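You operate a simulated robot arm through the tools that you are given. There is no shell and no other tool. Be economical: measure what you need, move in short steps, check, and stop when the job is done.

You run a simulated two-armed robot. Do the job below in one go: nothing can be reset, and whatever is moved stays where it is left.

JOB
Take the yellow towel from the sorting shelf and hang it over the black rail.

The check looks at the end state, three seconds after you hand in, the way a careful person would. Anything else that was tipped, shoved, dropped, spilled or broken makes it a failure. Flat cloth is picked up by pressing the open fingertips on it (5 to 10 N) and closing them slowly along it; thin cloth reads only 2 to 8 mm in the jaws.

ROBOT AND FRAMES
Two 7-joint arms with two-finger parallel grippers on one trunk, on a base that drives. Base frame: it is fixed to the floor where the robot stands at the start and does not move with it; the origin is under the middle of the robot, x ahead of it, y to its left, z up; the surface under the hand at the start is at about z = 88. Readings come in cm, rad, newtons and seconds.
The left shoulder is at the start at [8, 13.1, 94.7], the right one opposite. With the tool pointing down near the work surface each hand reaches from about 38 to 84 cm from the robot's upright axis, wherever it stands, measured 20 degrees to its own side. Payload 1.57 kg a hand.
The tool frame of a hand sits at the grasp point between the pads (the TCP): z along the fingers, y along the line on which they close. The tips reach 3 cm beyond it. The gripper opens to 11 cm. The fingers are 2.4 cm wide and 1.2 cm thick; the gripper's body (4.8 by 11.2 cm) begins 7.8 cm behind the TCP.
Orientation is that of the tool frame in the base frame, as a unit quaternion [w, x, y, z]. With the fingers straight down and closing along the base's y, the tool's x points along the base's -x, its y along +y and its z along -z.

CONTROLS
- The arms move only by the tool nudge_tool. It takes "left_motion", "right_motion" or both (then of equal length, played together; a hand with none holds still); each is a list of rows, each a list of 3 entries, a list of its own where there are three numbers: the finger opening in cm, from 0 to 11, then the shift along the tool's x, y, z in cm, then the turn, a rotation vector about the tool's x, y, z in rad. In form: [[hand, [dx, dy, dz], [rx, ry, rz]], ...]. A call has 1 to 10 rows; each row is the pose to reach, as a shift and turn from the pose commanded when the call began, along the tool's axes at that moment. Rows are played at 5 a second. More than 5 cm and 0.15 rad between two rows, or a gripper value outside its range, and nothing of the call is played. A pose out of reach is approached as far as the arm can. The call stops where the force on the tool passes 40 N (or 10 N more than at its start, if that is more) or the arm is blocked; 0.2 s more then pass. The fingers move at their own pace (about 10.8 cm/s each) and stop on an object; they squeeze with about 29 N. The grip force told is the motor's: it shows also when the fingers shut on nothing. Time passes only in rows, and 0.2 s behind the last, so rows that repeat a pose let the fingers close. It gives the time, the measured TCP pose, the force on the tool (base axes), the opening and the grip force at its end, in the units of the frame above (readings bear some noise), with the torque about the TCP (base axes, N m) and any sound that the robot's microphone picked up, and new pictures: "views" is both (left out), scene, wrist or none (wrist: the cameras of the hands that moved).
- Cameras (640 x 400 px; columns grow to the right, rows downward): "scene" is now at [-5.32, -1.65, 141.67]; the picture's right is [-0.19, -0.98, 0.00], its down [-0.57, 0.11, -0.81] and it looks along [0.80, -0.15, -0.58] (base axes); focal length 251 px, centre (320, 200). "left" rides on the left gripper at [7, -1.6, -14.1] in its tool frame; the picture's right is [0.23, 0.97, 0.00], its down [-0.86, 0.20, -0.48] and it looks along [-0.47, 0.11, 0.88] (tool axes); focal length 222 px, centre (320, 200). "right" rides on the right gripper at [7, 1.6, -14.1] in its tool frame; the picture's right is [-0.23, 0.97, 0.00], its down [-0.86, -0.20, -0.48] and it looks along [-0.47, -0.11, 0.88] (tool axes); focal length 222 px, centre (320, 200). There is no depth. A picture from a camera that has moved, and an enlarged one, comes with that camera's place and axes in the base frame and with its lens.
- base_move(legs): drives the robot by 1 to 6 legs, each [ahead, left, turn to the left] in cm, cm and rad, along the robot's own axes; the way and the turn of a leg run together, so that a leg with both is an arc; at most 150 cm and 3.142 rad a leg. The arms and the cameras ride along, it lands a little off, and it stops where it bumps. It gives what a move gives, and a new picture of the scene camera.
- aim_head(pan, tilt): turns the head with the scene camera to pan (to the left, within 1.902 rad either way) and tilt (down, from -0.506 to 1.204), counted from straight ahead of the robot. It gives what a move gives, and a new picture of the scene camera.
- inspect(camera, box): a new picture of the part [left, top, right, bottom] of that camera's present view, enlarged. The clock stands still meanwhile.
- sign_off(): hands the job in; it is judged then, once.

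Work in short steps. Places have to be worked out from the pictures, the camera data and where the tool is seen: move nearer, look again, correct. Check each grasp and each placing, and mend what went wrong. You have 120 turns and 260 pictures in all, those below and enlarged ones among them. Open the grippers and draw the arms clear of the work before you hand the job in, unless the task says otherwise; then end with one line.

The tools are called after "Call:" as a command line: name --argument value ..., lists and objects as JSON in quotes. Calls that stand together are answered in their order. nudge_tool: Moves the arms, as the interface text tells. Its arguments: {"type":"object","properties":{"left_motion":{"type":"array","items":{"type":"array"}},"right_motion":{"type":"array","items":{"type":"array"}},"views":{"type":"string","enum":["both","scene","wrist","none"]}},"required":[]} The other tools are called the same way: base_move (legs) drives the base; aim_head (pan, tilt) turns the head that bears the scene camera; inspect (camera, box) takes an enlarged picture of a part of a camera's view; sign_off () hands the job in.

At the start:

```text
clock: 0.0
left_tool_pos: [68.15, 13.33, 104.0]
left_tool_rot: [0.0, 0.0, 1.0, 0.0]
left_force: [0.3, 0.5, -0.8]
left_wrist_torque: [0.01, -0.01, 0.0]
left_grip_width: 10.99
left_grip_force: 0.0
right_tool_pos: [49.8, -34.99, 110.31]
right_tool_rot: [0.0, 0.0, 1.0, 0.0]
right_force: [-0.3, -0.6, 0.3]
right_wrist_torque: [-0.02, 0.0, 0.0]
right_grip_width: 10.99
right_grip_force: 0.1
robot x, y, heading: [-0.23, 0.0, -0.003]
head pan, tilt: [-0.19, 0.623]
```

scene: 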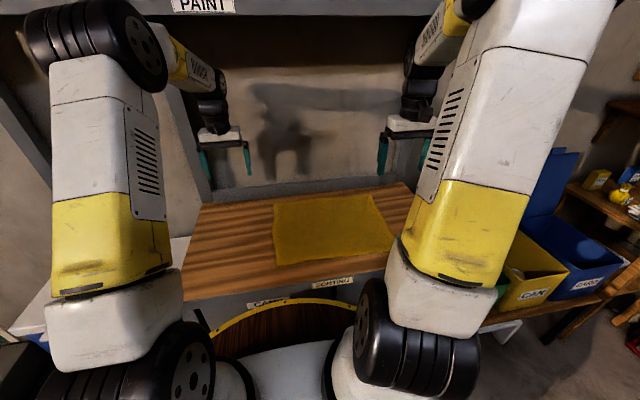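
right: 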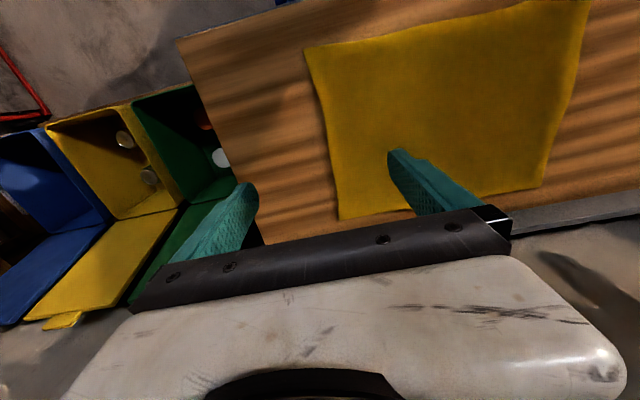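
left: 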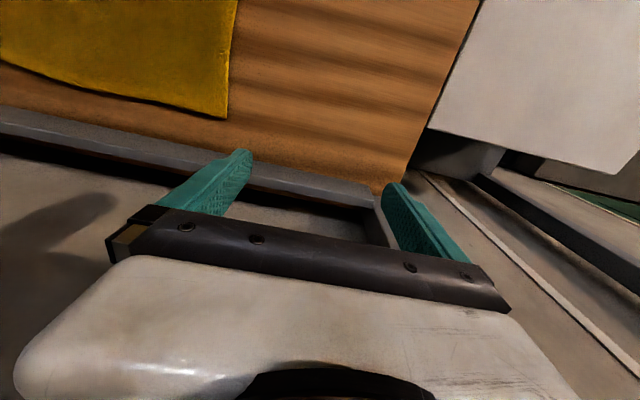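

The towel lies flat on the wooden shelf ahead of me; I don't see the black rail yet. I look around with the head first.

Call:
aim_head --pan 0.9 --tilt 0.4

Call:
aim_head --pan -1.0 --tilt 0.4

Call:
aim_head --pan 0.0 --tilt 0.1

```text
clock: 1.3
left_tool_pos: [68.15, 13.4, 103.97]
left_tool_rot: [0.0, -0.001, 1.0, 0.0]
left_force: [0.2, 0.5, 0.4]
left_wrist_torque: [-0.01, -0.02, 0.03]
left_grip_width: 11.0
left_grip_force: 0.1
right_tool_pos: [49.89, -34.98, 110.42]
right_tool_rot: [0.0, 0.0, 1.0, 0.0]
right_force: [0.1, 0.1, -0.5]
right_wrist_torque: [-0.02, 0.02, -0.02]
right_grip_width: 11.0
right_grip_force: 0.0
robot x, y, heading: [0.16, 0.2, 0.0]
head pan, tilt: [0.901, 0.4]
camera scene: at [-8.17, 7.26, 143.7], right [0.78, -0.62, 0.0], down [-0.24, -0.3, -0.92], along [0.57, 0.72, -0.39], focal length 251 px, centre (320, 200)
```

scene: 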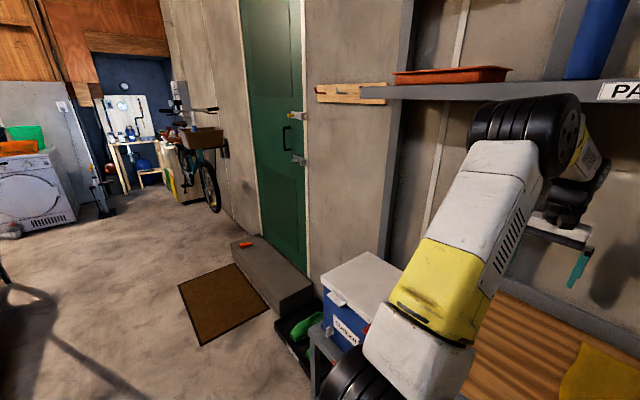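

```text
clock: 3.2
left_tool_pos: [68.09, 13.31, 103.99]
left_tool_rot: [-0.001, 0.0, 1.0, 0.0]
left_force: [0.0, 0.3, -0.3]
left_wrist_torque: [-0.01, -0.05, -0.01]
left_grip_width: 11.02
left_grip_force: 0.1
right_tool_pos: [49.87, -34.94, 110.46]
right_tool_rot: [0.0, -0.001, 1.0, 0.0]
right_force: [0.5, 0.0, -0.1]
right_wrist_torque: [0.0, 0.02, 0.01]
right_grip_width: 11.01
right_grip_force: 0.0
robot x, y, heading: [-0.39, 0.28, -0.003]
head pan, tilt: [-1.0, 0.4]
camera scene: at [-8.92, -7.79, 143.7], right [-0.84, -0.54, 0.0], down [-0.21, 0.33, -0.92], along [0.5, -0.77, -0.39], focal length 251 px, centre (320, 200)
```

scene: 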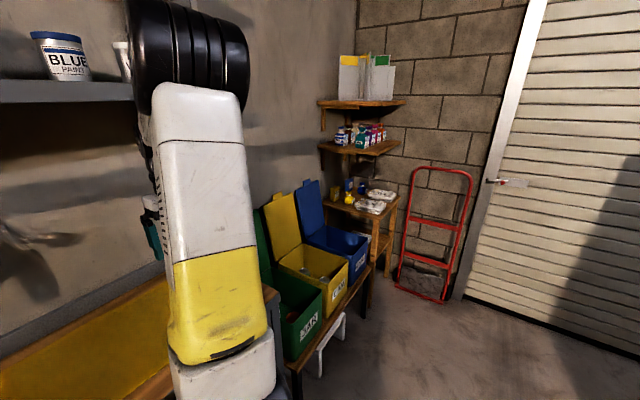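

```text
clock: 4.5
left_tool_pos: [68.1, 13.32, 103.93]
left_tool_rot: [0.0, 0.0, 1.0, 0.0]
left_force: [-0.4, -0.2, 0.4]
left_wrist_torque: [0.03, 0.0, -0.02]
left_grip_width: 11.0
left_grip_force: 0.2
right_tool_pos: [49.84, -34.96, 110.4]
right_tool_rot: [0.001, 0.0, 1.0, 0.0]
right_force: [0.4, -0.6, 0.8]
right_wrist_torque: [0.03, 0.03, 0.04]
right_grip_width: 11.03
right_grip_force: 0.1
robot x, y, heading: [0.45, 0.45, -0.002]
head pan, tilt: [0.0, 0.099]
camera scene: at [-4.72, 0.0, 146.49], right [0.0, -1.0, 0.0], down [-0.1, 0.0, -0.99], along [0.99, 0.0, -0.1], focal length 251 px, centre (320, 200)
```

scene: 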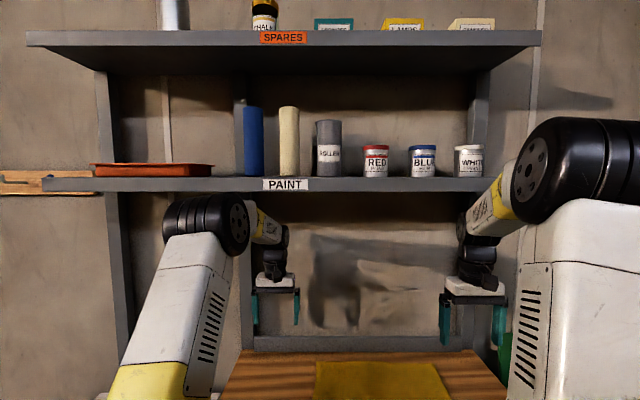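

No black rail yet; I look further to both sides.

Call:
aim_head --pan 1.9 --tilt 0.35

Call:
aim_head --pan -1.9 --tilt 0.35

```text
clock: 6.3
left_tool_pos: [68.05, 13.39, 103.99]
left_tool_rot: [0.0, 0.001, 1.0, -0.001]
left_force: [0.0, -0.2, 0.2]
left_wrist_torque: [0.02, 0.0, -0.03]
left_grip_width: 10.96
left_grip_force: 0.0
right_tool_pos: [49.81, -34.87, 110.31]
right_tool_rot: [0.0, 0.0, 1.0, 0.0]
right_force: [0.0, 0.6, 0.4]
right_wrist_torque: [0.02, 0.03, -0.02]
right_grip_width: 11.0
right_grip_force: 0.0
robot x, y, heading: [0.16, 0.15, 0.001]
head pan, tilt: [1.901, 0.351]
camera scene: at [-16.94, 8.82, 144.15], right [0.95, 0.32, 0.0], down [0.11, -0.33, -0.94], along [-0.3, 0.89, -0.34], focal length 251 px, centre (320, 200)
```

scene: 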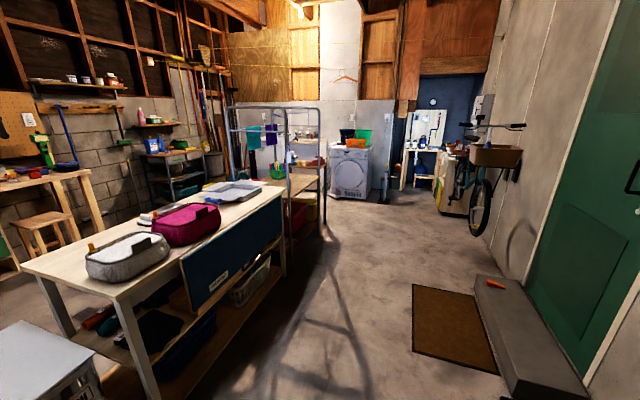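

```text
clock: 9.5
left_tool_pos: [68.09, 13.29, 103.99]
left_tool_rot: [0.0, 0.0, 1.0, 0.0]
left_force: [0.5, -0.7, -0.6]
left_wrist_torque: [0.01, 0.01, 0.01]
left_grip_width: 11.03
left_grip_force: 0.1
right_tool_pos: [49.85, -35.01, 110.46]
right_tool_rot: [0.0, 0.0, 1.0, 0.0]
right_force: [0.5, 0.5, 0.7]
right_wrist_torque: [0.01, -0.03, 0.01]
right_grip_width: 10.99
right_grip_force: 0.0
robot x, y, heading: [0.05, -0.17, -0.004]
head pan, tilt: [-1.901, 0.351]
camera scene: at [-16.94, -8.81, 144.15], right [-0.95, 0.32, 0.0], down [0.11, 0.33, -0.94], along [-0.3, -0.89, -0.34], focal length 251 px, centre (320, 200)
```

scene: 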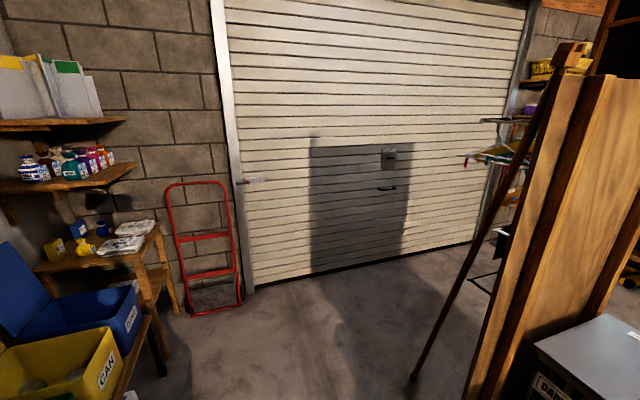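

Candidates: a frame with clothes at the back left, and a rack at the back right. I zoom both.

Call:
inspect --camera "scene" --box '[440, 20, 640, 320]'

Call:
aim_head --pan 1.9 --tilt 0.3

```text
1.33 times, centred on (540, 170) of scene
camera zoom: at [-16.94, -8.81, 144.15], right [-0.95, 0.32, 0.0], down [0.11, 0.33, -0.94], along [-0.3, -0.89, -0.34], focal length 334 px, centre (27, 240)
```

zoom: 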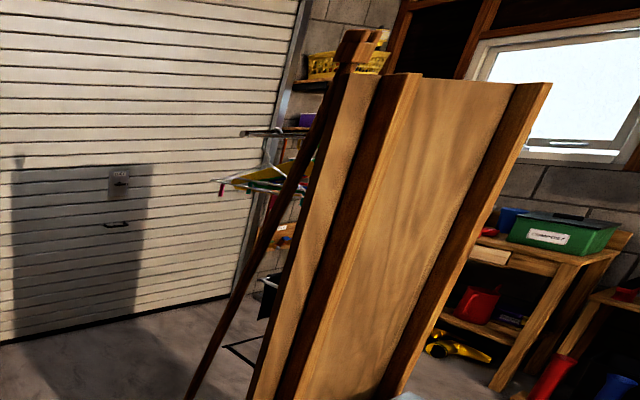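

```text
clock: 12.6
left_tool_pos: [68.06, 13.24, 103.88]
left_tool_rot: [0.0, 0.0, 1.0, 0.0]
left_force: [-0.2, 0.4, -0.4]
left_wrist_torque: [0.0, -0.02, -0.01]
left_grip_width: 10.99
left_grip_force: 0.1
right_tool_pos: [49.87, -35.06, 110.41]
right_tool_rot: [0.0, 0.0, 1.0, -0.001]
right_force: [0.1, -0.6, -0.3]
right_wrist_torque: [0.0, -0.01, -0.01]
right_grip_width: 11.0
right_grip_force: 0.1
robot x, y, heading: [-0.24, -0.24, -0.001]
head pan, tilt: [1.901, 0.3]
camera scene: at [-16.95, 8.84, 144.63], right [0.95, 0.32, 0.0], down [0.1, -0.28, -0.96], along [-0.31, 0.9, -0.3], focal length 251 px, centre (320, 200)
```

scene: 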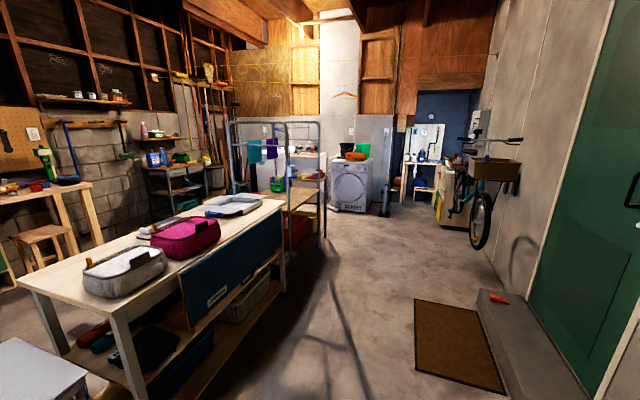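

Call:
inspect --camera "scene" --box '[210, 90, 370, 250]'

Call:
inspect --camera "scene" --box '[0, 90, 200, 400]'

```text
2.50 times, centred on (290, 170) of scene
camera zoom: at [-16.95, 8.84, 144.63], right [0.95, 0.32, 0.0], down [0.1, -0.28, -0.96], along [-0.31, 0.9, -0.3], focal length 626 px, centre (395, 275)
```

zoom: 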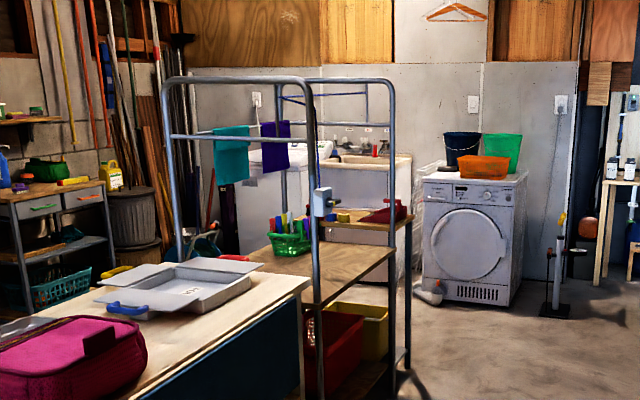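

```text
1.29 times, centred on (100, 245) of scene
camera zoom: at [-16.95, 8.84, 144.63], right [0.95, 0.32, 0.0], down [0.1, -0.28, -0.96], along [-0.31, 0.9, -0.3], focal length 323 px, centre (604, 142)
```

zoom: 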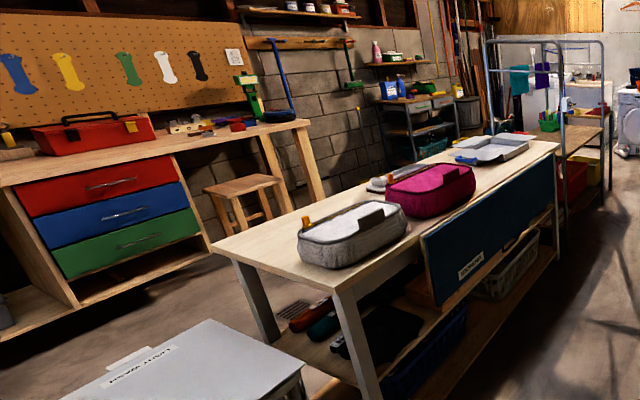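

The rack beyond the partition, at the back right, is the likeliest place for the black rail. I back off from the shelf, turn right a bit and look before picking.

Call:
base_move --legs '[[-45, 0, 0], [0, 0, -1.57]]'

Call:
aim_head --pan -0.8 --tilt 0.35

```text
clock: 19.2
left_tool_pos: [-32.4, -68.12, 103.92]
left_tool_rot: [0.0, 0.709, 0.706, -0.001]
left_force: [0.0, -0.6, 0.2]
left_wrist_torque: [0.0, 0.01, 0.0]
left_grip_width: 11.01
left_grip_force: 0.1
right_tool_pos: [-80.66, -49.64, 110.35]
right_tool_rot: [0.0, 0.708, 0.706, 0.0]
right_force: [0.3, 0.1, -0.4]
right_wrist_torque: [0.01, 0.0, 0.01]
right_grip_width: 10.98
right_grip_force: 0.0
robot x, y, heading: [-45.44, 0.1, -1.576]
head pan, tilt: [1.901, 0.3]
camera scene: at [-36.6, 17.02, 144.63], right [0.32, -0.95, 0.0], down [-0.28, -0.09, -0.96], along [0.91, 0.31, -0.3], focal length 251 px, centre (320, 200)
```

scene: 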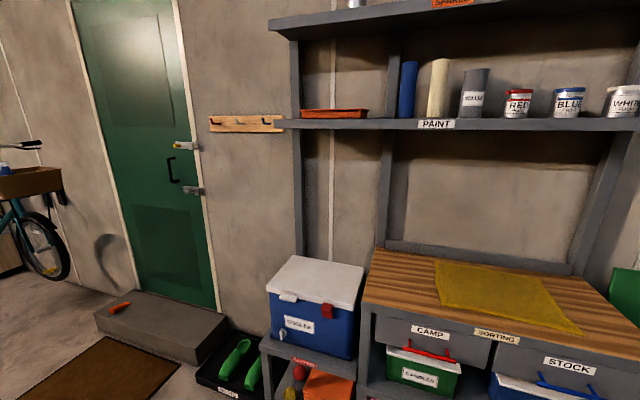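

```text
clock: 21.6
left_tool_pos: [-32.55, -68.03, 104.04]
left_tool_rot: [0.001, 0.708, 0.706, 0.0]
left_force: [0.3, -0.2, -0.1]
left_wrist_torque: [-0.02, 0.03, 0.0]
left_grip_width: 11.0
left_grip_force: 0.1
right_tool_pos: [-80.68, -49.67, 110.4]
right_tool_rot: [0.001, 0.709, 0.706, 0.0]
right_force: [0.9, 0.2, -0.1]
right_wrist_torque: [0.02, -0.01, 0.03]
right_grip_width: 10.98
right_grip_force: 0.1
robot x, y, heading: [-45.67, 0.1, -1.571]
head pan, tilt: [-0.799, 0.351]
camera scene: at [-52.14, 7.57, 144.15], right [-0.69, 0.72, 0.0], down [0.25, 0.24, -0.94], along [-0.68, -0.65, -0.34], focal length 251 px, centre (320, 200)
```

scene: 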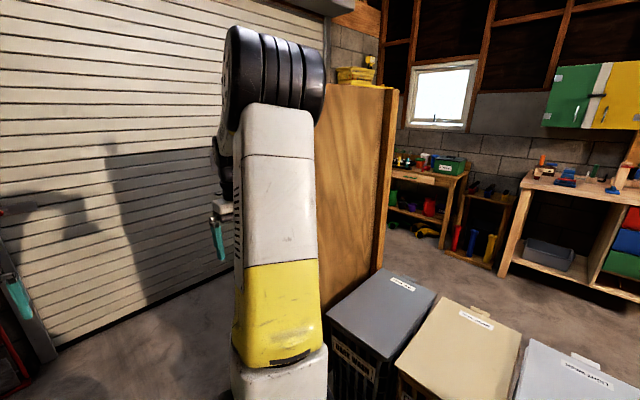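

I drive ahead (toward −y) to see around the partition.

Call:
base_move --legs '[[70, 0, 0]]'

Call:
aim_head --pan -1.2 --tilt 0.3

```text
clock: 25.5
left_tool_pos: [-32.59, -139.84, 104.06]
left_tool_rot: [0.0, 0.709, 0.705, 0.0]
left_force: [0.5, -0.5, 0.2]
left_wrist_torque: [-0.04, 0.01, 0.01]
left_grip_width: 11.03
left_grip_force: 0.0
right_tool_pos: [-80.88, -121.33, 110.42]
right_tool_rot: [0.001, 0.709, 0.705, 0.0]
right_force: [-0.3, 0.5, 0.5]
right_wrist_torque: [-0.02, 0.0, 0.01]
right_grip_width: 11.01
right_grip_force: 0.1
robot x, y, heading: [-45.61, -71.5, -1.573]
head pan, tilt: [-0.799, 0.351]
camera scene: at [-52.39, -64.16, 144.15], right [-0.69, 0.72, 0.0], down [0.25, 0.24, -0.94], along [-0.68, -0.65, -0.34], focal length 251 px, centre (320, 200)
```

scene: 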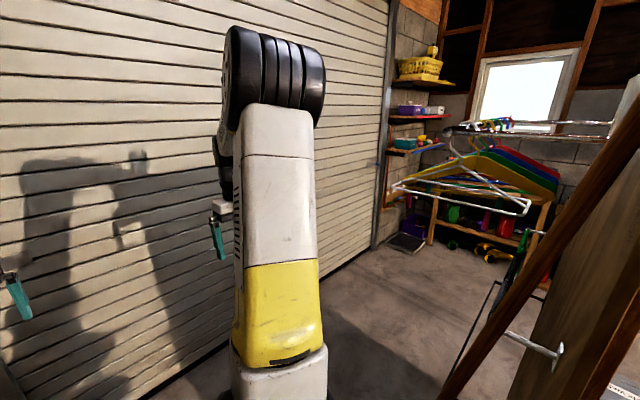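

```text
clock: 26.4
left_tool_pos: [-32.59, -139.91, 104.0]
left_tool_rot: [0.0, 0.708, 0.706, -0.001]
left_force: [-0.4, 0.3, 0.8]
left_wrist_torque: [-0.02, 0.0, 0.03]
left_grip_width: 11.01
left_grip_force: 0.1
right_tool_pos: [-80.99, -121.39, 110.46]
right_tool_rot: [0.0, 0.709, 0.706, 0.0]
right_force: [0.3, -0.4, 0.4]
right_wrist_torque: [0.02, 0.04, 0.0]
right_grip_width: 10.98
right_grip_force: 0.2
robot x, y, heading: [-45.74, -71.57, -1.579]
head pan, tilt: [-1.201, 0.3]
camera scene: at [-54.41, -61.05, 144.62], right [-0.36, 0.93, 0.0], down [0.28, 0.11, -0.96], along [-0.89, -0.34, -0.3], focal length 251 px, centre (320, 200)
```

scene: 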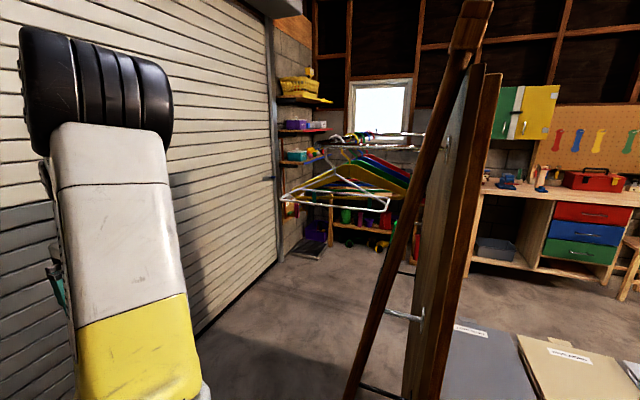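

Call:
inspect --camera "scene" --box '[260, 110, 480, 400]'

Call:
base_move --legs '[[55, 0, 0], [0, 0, -0.6]]'

```text
1.38 times, centred on (370, 255) of scene
camera zoom: at [-54.41, -61.05, 144.62], right [-0.36, 0.93, 0.0], down [0.28, 0.11, -0.96], along [-0.89, -0.34, -0.3], focal length 346 px, centre (251, 124)
```

zoom: 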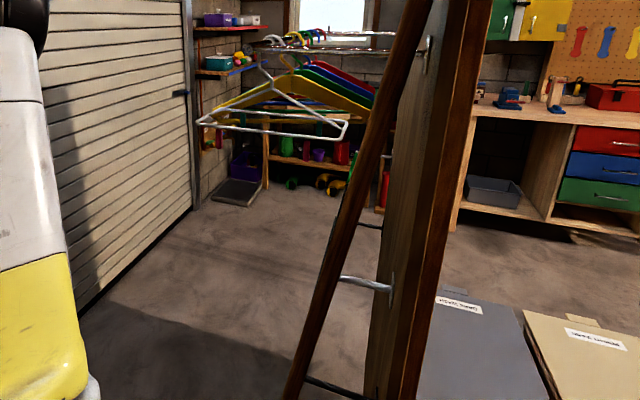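

```text
clock: 29.0
left_tool_pos: [-33.16, -185.88, 104.09]
left_tool_rot: [-0.01, 0.708, 0.706, 0.008]
left_force: [-0.5, 15.3, 4.7]
left_wrist_torque: [-2.01, -0.1, 0.22]
left_grip_width: 11.0
left_grip_force: 0.1
right_tool_pos: [-81.22, -168.26, 110.25]
right_tool_rot: [0.0, 0.709, 0.705, 0.0]
right_force: [0.1, -0.5, -1.0]
right_wrist_torque: [-0.01, 0.0, -0.02]
right_grip_width: 11.01
right_grip_force: 0.1
robot x, y, heading: [-46.24, -118.62, -1.572]
head pan, tilt: [-1.201, 0.3]
stopped in leg 1: the force on the tool passed its limit at 142 N (the readings are from after the stop); the commanded pose is now the measured one
camera scene: at [-54.61, -107.83, 144.62], right [-0.36, 0.93, 0.0], down [0.28, 0.1, -0.96], along [-0.89, -0.34, -0.3], focal length 251 px, centre (320, 200)
```

scene: 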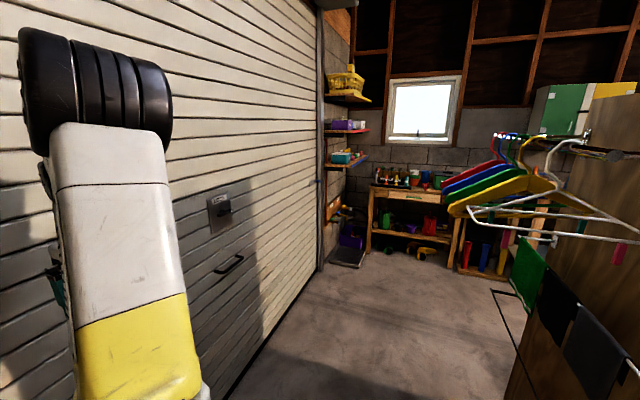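

The left hand touched the roller door; I back off a bit. On the partition's far side there are towels hanging on something with rails; I look that way.

Call:
base_move --legs '[[-12, 0, 0]]'

Call:
aim_head --pan -1.75 --tilt 0.5

```text
clock: 30.3
left_tool_pos: [-33.05, -173.71, 103.95]
left_tool_rot: [-0.009, 0.708, 0.706, 0.008]
left_force: [-0.3, -0.7, 0.1]
left_wrist_torque: [-0.01, 0.0, -0.01]
left_grip_width: 11.0
left_grip_force: 0.0
right_tool_pos: [-81.29, -155.95, 110.21]
right_tool_rot: [-0.001, 0.709, 0.705, 0.0]
right_force: [-1.0, -0.8, -0.2]
right_wrist_torque: [0.0, -0.01, 0.01]
right_grip_width: 11.0
right_grip_force: 0.2
robot x, y, heading: [-45.66, -106.44, -1.579]
head pan, tilt: [-1.201, 0.3]
camera scene: at [-54.54, -95.7, 144.62], right [-0.36, 0.93, 0.0], down [0.28, 0.11, -0.96], along [-0.89, -0.34, -0.3], focal length 251 px, centre (320, 200)
```

scene: 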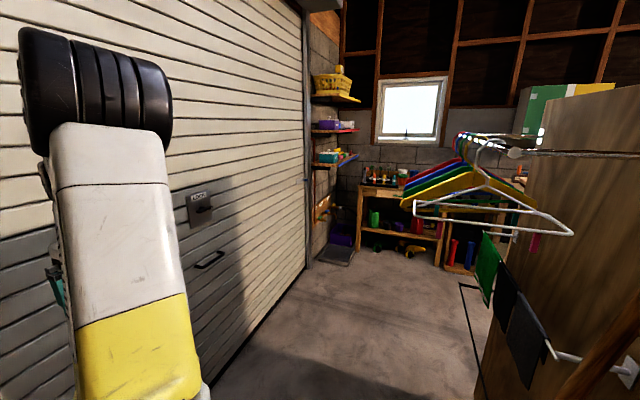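

```text
clock: 31.2
left_tool_pos: [-33.11, -173.77, 104.04]
left_tool_rot: [-0.008, 0.709, 0.706, 0.009]
left_force: [0.1, 0.2, -0.6]
left_wrist_torque: [0.02, -0.03, 0.0]
left_grip_width: 10.98
left_grip_force: 0.0
right_tool_pos: [-81.21, -155.98, 110.35]
right_tool_rot: [0.0, 0.709, 0.705, 0.0]
right_force: [-0.2, 0.0, 0.4]
right_wrist_torque: [-0.01, 0.02, 0.01]
right_grip_width: 11.0
right_grip_force: 0.1
robot x, y, heading: [-46.01, -106.36, -1.572]
head pan, tilt: [-1.751, 0.499]
camera scene: at [-54.76, -90.68, 142.79], right [0.18, 0.98, 0.0], down [0.47, -0.09, -0.88], along [-0.86, 0.16, -0.48], focal length 251 px, centre (320, 200)
```

scene: 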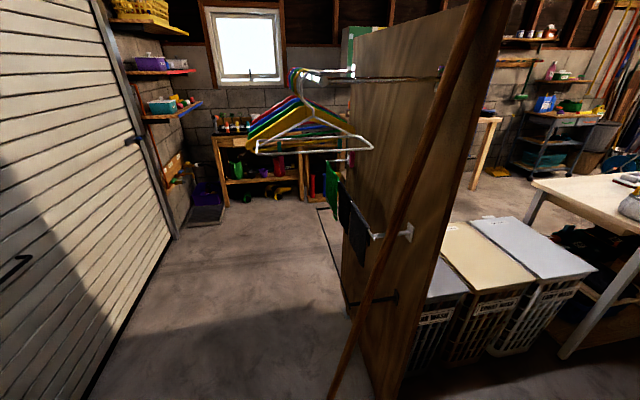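

Call:
inspect --camera "scene" --box '[300, 140, 460, 340]'

```text
2.00 times, centred on (380, 240) of scene
camera zoom: at [-54.76, -90.68, 142.79], right [0.18, 0.98, 0.0], down [0.47, -0.09, -0.88], along [-0.86, 0.16, -0.48], focal length 501 px, centre (200, 120)
```

zoom: 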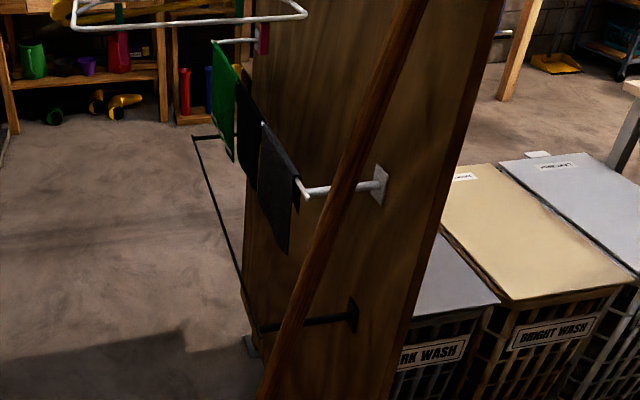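

From triangulation the black rail sits on the partition's far face: roughly x −176…−110, y ≈ −70, z ≈ 69, beneath a white rail with small towels. Hangers are above at z ≈ 116+. I'll come to it facing +y. Now back to the shelf to take the towel.

Call:
base_move --legs '[[-106.4, 0, 0], [0, 0, 1.572], [45.5, 0, 0]]'

Call:
aim_head --pan -0.2 --tilt 0.75

```text
clock: 42.9
left_tool_pos: [69.22, 11.67, 104.03]
left_tool_rot: [-0.012, 0.011, 1.0, 0.0]
left_force: [0.2, 0.1, 0.9]
left_wrist_torque: [0.01, 0.01, 0.0]
left_grip_width: 11.0
left_grip_force: 0.0
right_tool_pos: [50.63, -36.21, 110.3]
right_tool_rot: [-0.001, 0.011, 1.0, -0.001]
right_force: [-0.8, 0.3, 0.5]
right_wrist_torque: [0.01, 0.03, 0.01]
right_grip_width: 11.02
right_grip_force: 0.0
robot x, y, heading: [1.59, -0.08, -0.023]
head pan, tilt: [-1.751, 0.499]
camera scene: at [-14.17, -8.65, 142.78], right [-0.98, 0.2, 0.0], down [0.1, 0.47, -0.88], along [-0.18, -0.86, -0.48], focal length 251 px, centre (320, 200)
```

scene: 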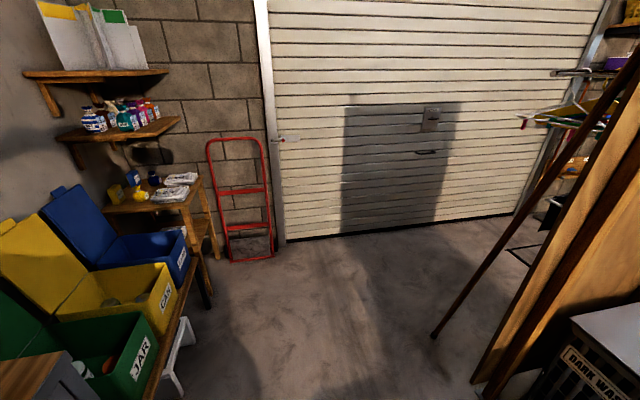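

```text
clock: 44.6
left_tool_pos: [69.14, 11.72, 103.93]
left_tool_rot: [-0.012, 0.01, 1.0, 0.001]
left_force: [0.7, -0.6, -0.1]
left_wrist_torque: [-0.01, -0.02, -0.02]
left_grip_width: 11.01
left_grip_force: 0.0
right_tool_pos: [50.68, -36.16, 110.31]
right_tool_rot: [-0.001, 0.012, 1.0, 0.0]
right_force: [-0.5, -0.2, -0.4]
right_wrist_torque: [0.03, 0.0, -0.01]
right_grip_width: 11.01
right_grip_force: 0.2
robot x, y, heading: [1.52, 0.22, -0.024]
head pan, tilt: [-0.201, 0.75]
camera scene: at [-4.25, -1.57, 140.59], right [-0.22, -0.97, 0.0], down [-0.67, 0.15, -0.73], along [0.71, -0.16, -0.68], focal length 251 px, centre (320, 200)
```

scene: 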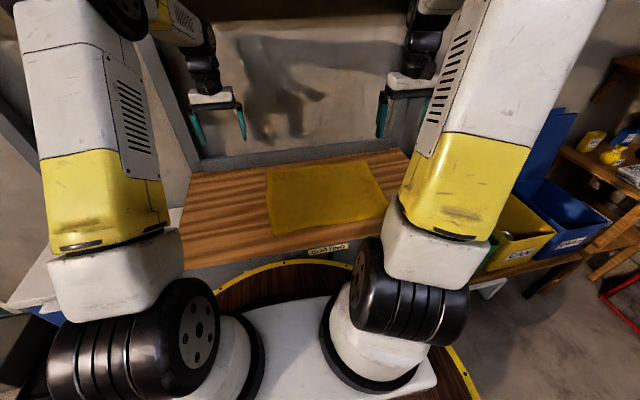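

The towel's near edge is at about x = 41, y from +2 to −34. I back up a little for comfortable reach and straighten the heading.

Call:
base_move --legs '[[-8, -5, 0.023]]'

```text
clock: 45.7
left_tool_pos: [60.83, 8.32, 103.97]
left_tool_rot: [-0.012, -0.001, 1.0, 0.001]
left_force: [0.4, 0.1, 0.3]
left_wrist_torque: [-0.02, 0.01, -0.03]
left_grip_width: 10.98
left_grip_force: 0.1
right_tool_pos: [43.55, -39.76, 110.34]
right_tool_rot: [-0.001, -0.001, 1.0, 0.0]
right_force: [0.6, 0.1, 1.2]
right_wrist_torque: [0.02, 0.0, 0.0]
right_grip_width: 11.0
right_grip_force: 0.0
robot x, y, heading: [-6.27, -4.75, 0.0]
head pan, tilt: [-0.201, 0.75]
camera scene: at [-12.19, -6.64, 140.59], right [-0.2, -0.98, 0.0], down [-0.67, 0.14, -0.73], along [0.72, -0.15, -0.68], focal length 251 px, centre (320, 200)
```

scene: 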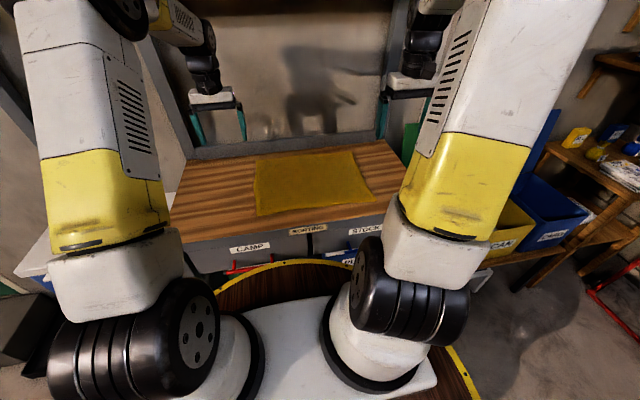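

Both hands go above the near edge: left to (45,−4), right to (45,−31), z ≈ 97, opening 5 cm.

Call:
nudge_tool --left_motion '[[5, [4, -3, 0], [0, 0, 0]], [5, [8, -6, 1], [0, 0, 0]], [5, [12, -9, 4], [0, 0, 0]], [5, [15.8, -12.3, 7], [0, 0, 0]]]' --right_motion '[[5, [-0.5, 2.2, 2], [0, 0, 0]], [5, [-1, 4.4, 5], [0, 0, 0]], [5, [-1.5, 6.6, 9], [0, 0, 0]], [5, [-1.5, 8.8, 13], [0, 0, 0]]]'

```text
refused: row 2 steps farther than a row can; nothing moved
```

The steps were too long; I spread it over more rows.

Call:
nudge_tool --left_motion '[[5, [3, -2.4, 0], [0, 0, 0]], [5, [6, -5, 1], [0, 0, 0]], [5, [9, -7.5, 3], [0, 0, 0]], [5, [12, -10, 5], [0, 0, 0]], [5, [15.8, -12.3, 7], [0, 0, 0]]]' --right_motion '[[5, [-0.5, 2.2, 1], [0, 0, 0]], [5, [-1, 4.4, 4], [0, 0, 0]], [5, [-1.5, 6.6, 7], [0, 0, 0]], [5, [-1.5, 8.8, 10], [0, 0, 0]], [5, [-1.5, 8.8, 13], [0, 0, 0]]]'

```text
clock: 46.9
left_tool_pos: [44.8, -4.1, 97.47]
left_tool_rot: [-0.012, -0.001, 1.0, -0.001]
left_force: [-0.2, 0.4, 0.3]
left_wrist_torque: [-0.01, 0.0, 0.0]
left_grip_width: 5.0
left_grip_force: 0.2
right_tool_pos: [44.97, -31.32, 97.21]
right_tool_rot: [-0.001, -0.001, 1.0, 0.0]
right_force: [0.0, 0.6, 0.1]
right_wrist_torque: [-0.04, 0.0, -0.02]
right_grip_width: 5.0
right_grip_force: 0.1
robot x, y, heading: [-6.33, -5.03, -0.002]
head pan, tilt: [-0.201, 0.75]
camera scene: at [-12.2, -6.62, 140.59], right [-0.2, -0.98, 0.0], down [-0.67, 0.14, -0.73], along [0.72, -0.15, -0.68], focal length 251 px, centre (320, 200)
camera right: at [38.13, -29.73, 111.37], right [0.23, 0.97, 0.0], down [0.86, -0.2, 0.48], along [0.47, -0.11, -0.88], focal length 222 px, centre (320, 200)
camera left: at [38.38, -5.85, 111.76], right [-0.23, 0.97, 0.01], down [0.87, 0.2, 0.46], along [0.44, 0.11, -0.89], focal length 222 px, centre (320, 200)
```

scene: 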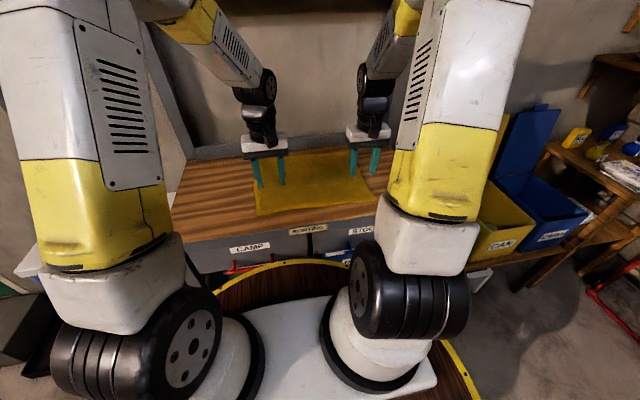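
right: 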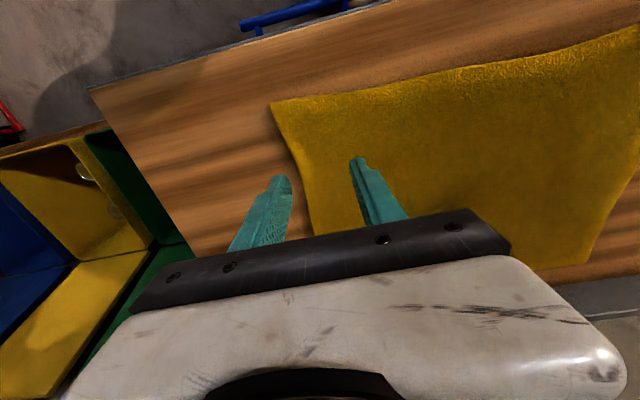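
left: 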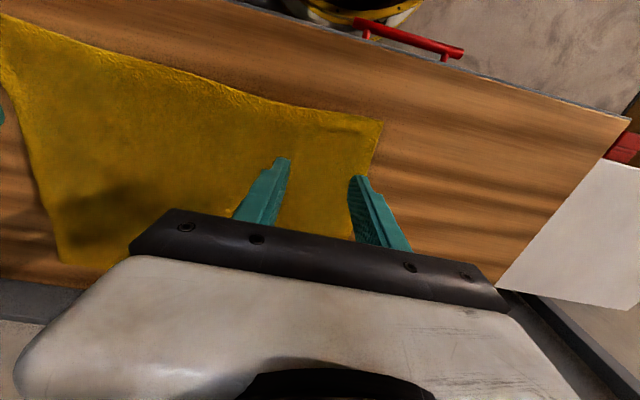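

The right outer finger is just off the towel's edge; I shift it inward 3 cm, both hands 2 cm toward the near edge, and go down close to the cloth.

Call:
nudge_tool --left_motion '[[5, [2, -0.5, 2], [0, 0, 0]], [5, [2, -0.5, 4.5], [0, 0, 0]]]' --right_motion '[[5, [2, 3, 2], [0, 0, 0]], [5, [2, 3, 4.5], [0, 0, 0]]]' --views "wrist"

```text
clock: 47.5
left_tool_pos: [42.82, -4.57, 92.96]
left_tool_rot: [-0.012, 0.0, 1.0, 0.0]
left_force: [-0.1, -0.6, 0.0]
left_wrist_torque: [-0.01, 0.01, -0.05]
left_grip_width: 5.02
left_grip_force: 0.0
right_tool_pos: [42.82, -28.13, 92.79]
right_tool_rot: [0.0, -0.001, 1.0, 0.0]
right_force: [-0.1, 0.7, 0.4]
right_wrist_torque: [0.05, -0.01, 0.02]
right_grip_width: 5.01
right_grip_force: 0.0
robot x, y, heading: [-6.31, -4.61, -0.005]
head pan, tilt: [-0.201, 0.75]
camera right: at [36.06, -26.61, 106.75], right [0.23, 0.97, 0.0], down [0.86, -0.2, 0.48], along [0.47, -0.11, -0.88], focal length 222 px, centre (320, 200)
camera left: at [36.37, -6.31, 107.3], right [-0.23, 0.97, 0.01], down [0.87, 0.2, 0.46], along [0.44, 0.11, -0.89], focal length 222 px, centre (320, 200)
```

right: 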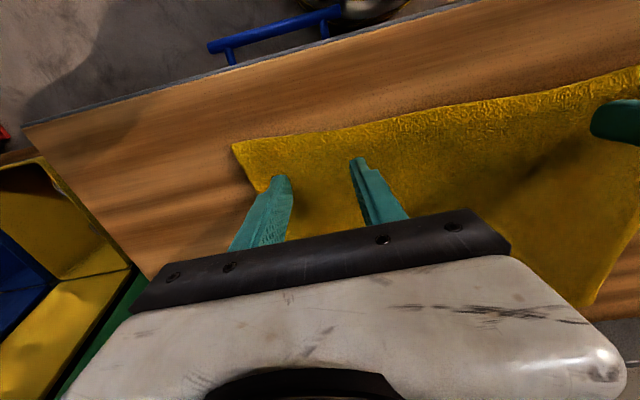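
left: 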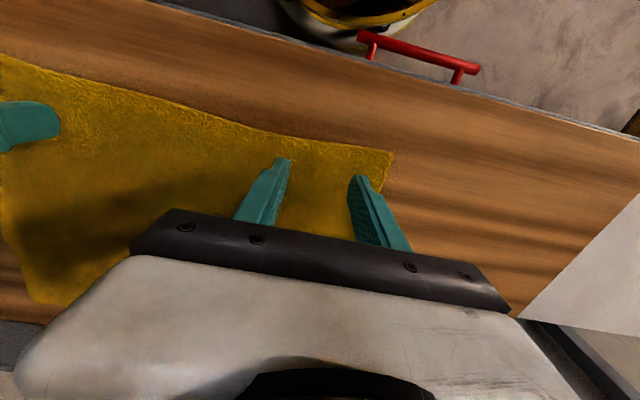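

Fingers are over the cloth near the edge. I go down in small steps and feel for contact.

Call:
nudge_tool --left_motion '[[5, [0, 0, 1], [0, 0, 0]], [5, [0, 0, 1.6], [0, 0, 0]], [5, [0, 0, 1.9], [0, 0, 0]]]' --right_motion '[[5, [0, 0, 1], [0, 0, 0]], [5, [0, 0, 1.6], [0, 0, 0]], [5, [0, 0, 1.9], [0, 0, 0]]]' --views "none"

```text
clock: 48.2
left_tool_pos: [42.83, -4.61, 91.41]
left_tool_rot: [-0.01, -0.001, 1.0, -0.001]
left_force: [-0.8, 1.0, 5.5]
left_wrist_torque: [0.04, 0.01, 0.02]
left_grip_width: 5.0
left_grip_force: 0.0
right_tool_pos: [43.04, -28.11, 91.17]
right_tool_rot: [0.003, 0.0, 1.0, -0.001]
right_force: [-3.6, -0.5, 15.8]
right_wrist_torque: [0.09, 0.14, 0.01]
right_grip_width: 5.0
right_grip_force: 0.0
robot x, y, heading: [-6.32, -4.86, 0.001]
head pan, tilt: [-0.201, 0.75]
stopped in row 3 (right hand): the force on the tool passed its limit at 49 N (the readings are from after the stop); the commanded pose is now the measured one
```

Both touch: left 5.5 N, right 16 N. I ease the right by 0.1 cm and close slowly in steps.

Call:
nudge_tool --left_motion '[[4.5, [0, 0, 0.05], [0, 0, 0]], [3.8, [0, 0, 0.05], [0, 0, 0]], [3.0, [0, 0, 0.05], [0, 0, 0]], [2.2, [0, 0, 0.05], [0, 0, 0]], [1.4, [0, 0, 0.05], [0, 0, 0]], [0.6, [0, 0, 0.05], [0, 0, 0]], [0, [0, 0, 0.05], [0, 0, 0]], [0, [0, 0, 0.05], [0, 0, 0]]]' --right_motion '[[4.5, [0, 0, -0.1], [0, 0, 0]], [3.8, [0, 0, -0.1], [0, 0, 0]], [3.0, [0, 0, -0.1], [0, 0, 0]], [2.2, [0, 0, -0.1], [0, 0, 0]], [1.4, [0, 0, -0.1], [0, 0, 0]], [0.6, [0, 0, -0.1], [0, 0, 0]], [0, [0, 0, -0.1], [0, 0, 0]], [0, [0, 0, -0.1], [0, 0, 0]]]' --views "wrist"

```text
clock: 50.0
left_tool_pos: [42.87, -4.59, 91.21]
left_tool_rot: [-0.011, -0.001, 1.0, -0.001]
left_force: [0.7, -2.9, 19.0]
left_wrist_torque: [-0.07, -0.09, -0.02]
left_grip_width: 0.39
left_grip_force: 24.6
right_tool_pos: [43.12, -28.2, 91.32]
right_tool_rot: [0.002, 0.0, 1.0, -0.001]
right_force: [1.3, 2.7, 14.5]
right_wrist_torque: [0.09, -0.05, 0.03]
right_grip_width: 0.73
right_grip_force: 26.1
robot x, y, heading: [-6.31, -4.84, -0.003]
head pan, tilt: [-0.201, 0.75]
camera right: at [36.12, -26.61, 105.35], right [0.23, 0.97, 0.0], down [0.85, -0.2, 0.48], along [0.47, -0.11, -0.88], focal length 222 px, centre (320, 200)
camera left: at [36.35, -6.33, 105.54], right [-0.23, 0.97, 0.0], down [0.86, 0.2, 0.46], along [0.45, 0.11, -0.89], focal length 222 px, centre (320, 200)
```

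right: 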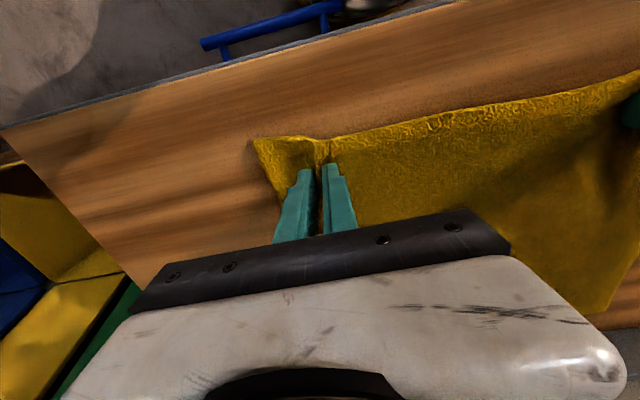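
left: 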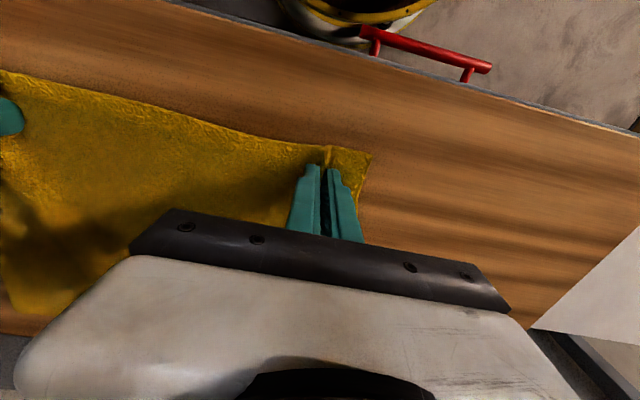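

Both hands have pinched a ridge of cloth (0.39 and 0.73 cm). I lift both 12 cm while closing, and check.

Call:
nudge_tool --left_motion '[[0, [0, 0, -2], [0, 0, 0]], [0, [0, 0, -4], [0, 0, 0]], [0, [0, 0, -6], [0, 0, 0]], [0, [0, 0, -9], [0, 0, 0]], [0, [0, 0, -12], [0, 0, 0]]]' --right_motion '[[0, [0, 0, -2], [0, 0, 0]], [0, [0, 0, -4], [0, 0, 0]], [0, [0, 0, -6], [0, 0, 0]], [0, [0, 0, -9], [0, 0, 0]], [0, [0, 0, -12], [0, 0, 0]]]'

```text
clock: 51.2
left_tool_pos: [43.08, -4.65, 103.12]
left_tool_rot: [-0.011, -0.001, 1.0, 0.0]
left_force: [-0.3, -2.5, -0.4]
left_wrist_torque: [-0.08, 0.06, -0.06]
left_grip_width: 0.39
left_grip_force: 24.5
right_tool_pos: [43.04, -28.37, 103.23]
right_tool_rot: [0.001, -0.001, 1.0, 0.0]
right_force: [1.2, 1.6, -0.2]
right_wrist_torque: [0.08, 0.06, 0.03]
right_grip_width: 0.68
right_grip_force: 26.5
robot x, y, heading: [-6.15, -5.08, -0.003]
head pan, tilt: [-0.201, 0.75]
camera scene: at [-12.17, -6.65, 140.59], right [-0.2, -0.98, 0.0], down [-0.67, 0.14, -0.73], along [0.72, -0.15, -0.68], focal length 251 px, centre (320, 200)
camera right: at [36.19, -26.65, 117.23], right [0.23, 0.97, 0.0], down [0.85, -0.2, 0.48], along [0.47, -0.11, -0.88], focal length 222 px, centre (320, 200)
camera left: at [36.68, -6.41, 117.41], right [-0.23, 0.97, 0.01], down [0.87, 0.2, 0.46], along [0.45, 0.11, -0.89], focal length 222 px, centre (320, 200)
```

scene: 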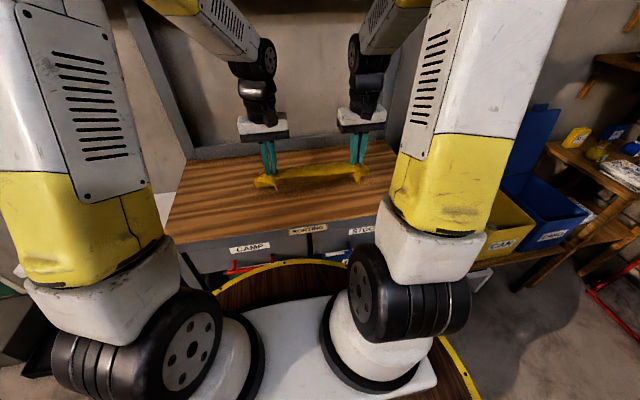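
right: 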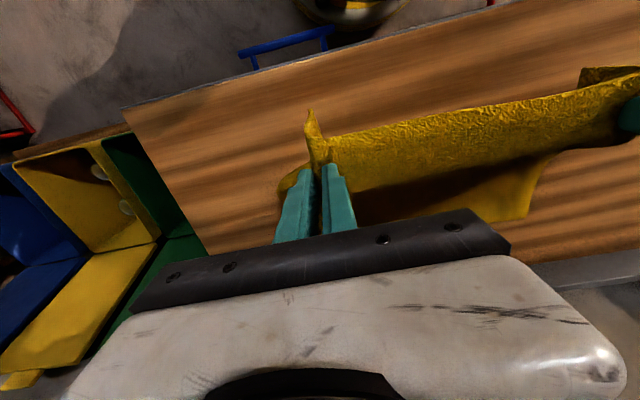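
left: 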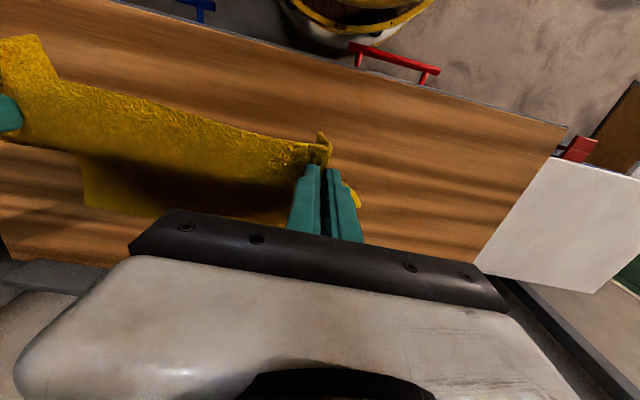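

Both grips hold well. I lift another 18 cm so the towel clears the shelf.

Call:
nudge_tool --left_motion '[[0, [0, 0, -3], [0, 0, 0]], [0, [0, 0, -6], [0, 0, 0]], [0, [0, 0, -9], [0, 0, 0]], [0, [0, 0, -12], [0, 0, 0]], [0, [0, 0, -15], [0, 0, 0]], [0, [0, 0, -18], [0, 0, 0]]]' --right_motion '[[0, [0, 0, -3], [0, 0, 0]], [0, [0, 0, -6], [0, 0, 0]], [0, [0, 0, -9], [0, 0, 0]], [0, [0, 0, -12], [0, 0, 0]], [0, [0, 0, -15], [0, 0, 0]], [0, [0, 0, -18], [0, 0, 0]]]' --views "scene"

```text
clock: 52.6
left_tool_pos: [43.5, -4.67, 121.25]
left_tool_rot: [-0.011, 0.0, 1.0, 0.0]
left_force: [-0.2, -3.2, -0.5]
left_wrist_torque: [-0.1, 0.02, -0.02]
left_grip_width: 0.35
left_grip_force: 24.8
right_tool_pos: [42.91, -28.22, 121.27]
right_tool_rot: [0.001, 0.0, 1.0, 0.001]
right_force: [-0.1, 3.3, -0.4]
right_wrist_torque: [0.13, 0.03, 0.03]
right_grip_width: 0.67
right_grip_force: 26.1
robot x, y, heading: [-6.5, -5.03, 0.003]
head pan, tilt: [-0.201, 0.75]
camera scene: at [-12.2, -6.64, 140.59], right [-0.2, -0.98, 0.0], down [-0.67, 0.14, -0.73], along [0.72, -0.15, -0.68], focal length 251 px, centre (320, 200)
```

scene: 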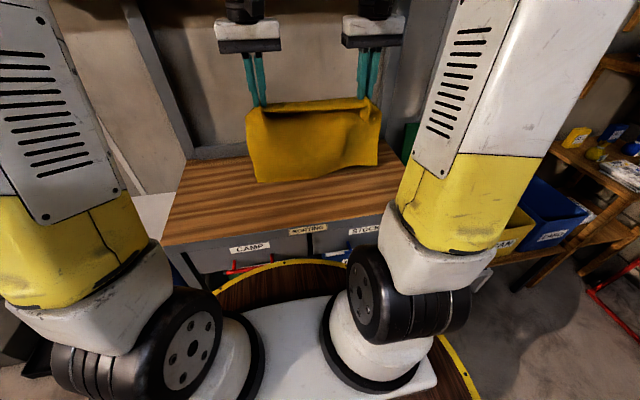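

The towel hangs cleanly from both hands. I back away, turn to face +y, and reverse to a position beside the aisle.

Call:
base_move --legs '[[-45, 0, 0], [0, 0, 1.57], [-60, 0, 0]]'

Call:
aim_head --pan 1.2 --tilt 0.5

```text
clock: 62.2
left_tool_pos: [-52.1, -15.28, 121.07]
left_tool_rot: [-0.008, -0.7, 0.714, -0.008]
left_force: [2.1, 0.0, -0.1]
left_wrist_torque: [-0.01, -0.09, -0.09]
left_grip_width: 0.38
left_grip_force: 25.2
right_tool_pos: [-28.47, -16.14, 121.32]
right_tool_rot: [0.002, -0.699, 0.715, 0.0]
right_force: [-3.1, 1.5, 0.2]
right_wrist_torque: [0.01, 0.11, 0.0]
right_grip_width: 0.48
right_grip_force: 25.2
robot x, y, heading: [-52.63, -65.06, 1.549]
head pan, tilt: [-0.201, 0.75]
camera scene: at [-51.24, -70.92, 140.59], right [0.98, -0.22, 0.0], down [-0.15, -0.67, -0.73], along [0.16, 0.71, -0.68], focal length 251 px, centre (320, 200)
```

scene: 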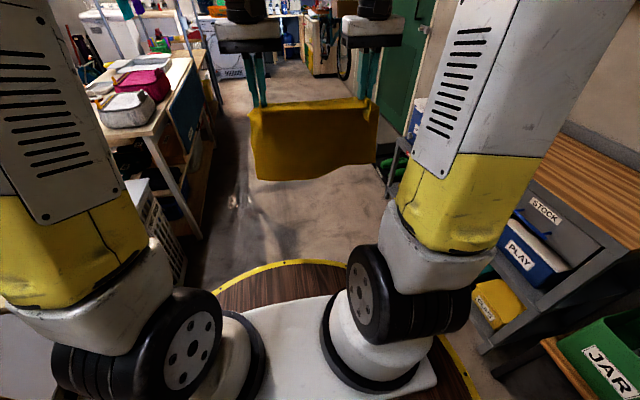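

```text
clock: 63.7
left_tool_pos: [-52.13, -15.14, 121.12]
left_tool_rot: [-0.008, -0.7, 0.714, -0.008]
left_force: [2.8, 0.4, -0.8]
left_wrist_torque: [-0.02, -0.1, -0.1]
left_grip_width: 0.39
left_grip_force: 24.4
right_tool_pos: [-28.5, -16.2, 121.21]
right_tool_rot: [0.0, -0.699, 0.715, 0.0]
right_force: [-2.7, 0.5, -0.2]
right_wrist_torque: [-0.03, 0.08, -0.06]
right_grip_width: 0.42
right_grip_force: 24.6
robot x, y, heading: [-52.79, -65.39, 1.552]
head pan, tilt: [1.201, 0.499]
camera scene: at [-61.47, -75.55, 142.78], right [0.38, 0.92, 0.0], down [0.44, -0.18, -0.88], along [-0.81, 0.33, -0.48], focal length 251 px, centre (320, 200)
```

scene: 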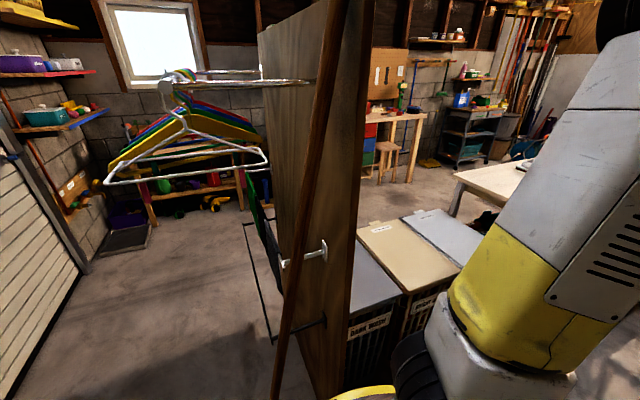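

Call:
inspect --camera "scene" --box '[80, 40, 400, 380]'

Call:
inspect --camera "scene" --box '[220, 160, 380, 360]'

```text
1.18 times, centred on (240, 210) of scene
camera zoom: at [-61.47, -75.55, 142.78], right [0.38, 0.92, 0.0], down [0.44, -0.18, -0.88], along [-0.81, 0.33, -0.48], focal length 295 px, centre (414, 188)
```

zoom: 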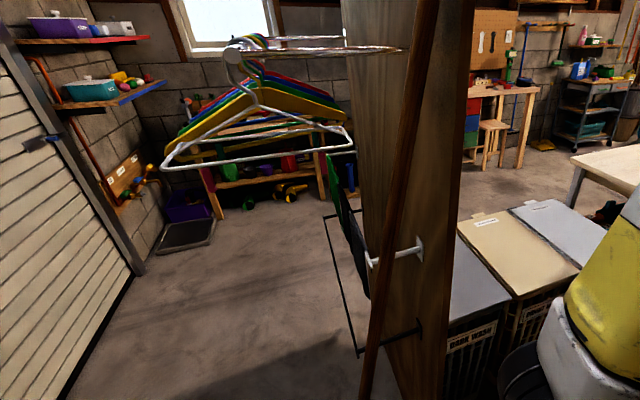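

```text
2.00 times, centred on (300, 260) of scene
camera zoom: at [-61.47, -75.55, 142.78], right [0.38, 0.92, 0.0], down [0.44, -0.18, -0.88], along [-0.81, 0.33, -0.48], focal length 501 px, centre (360, 80)
```

zoom: 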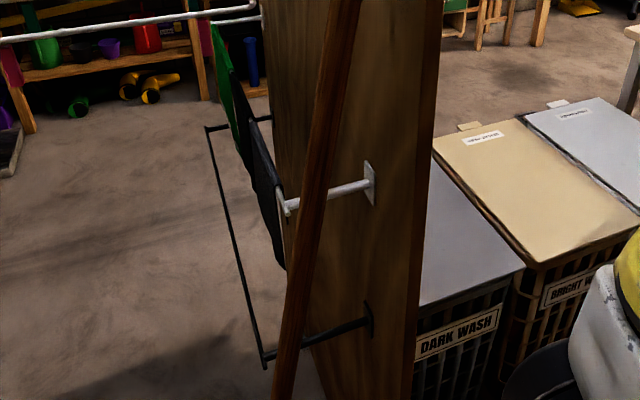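

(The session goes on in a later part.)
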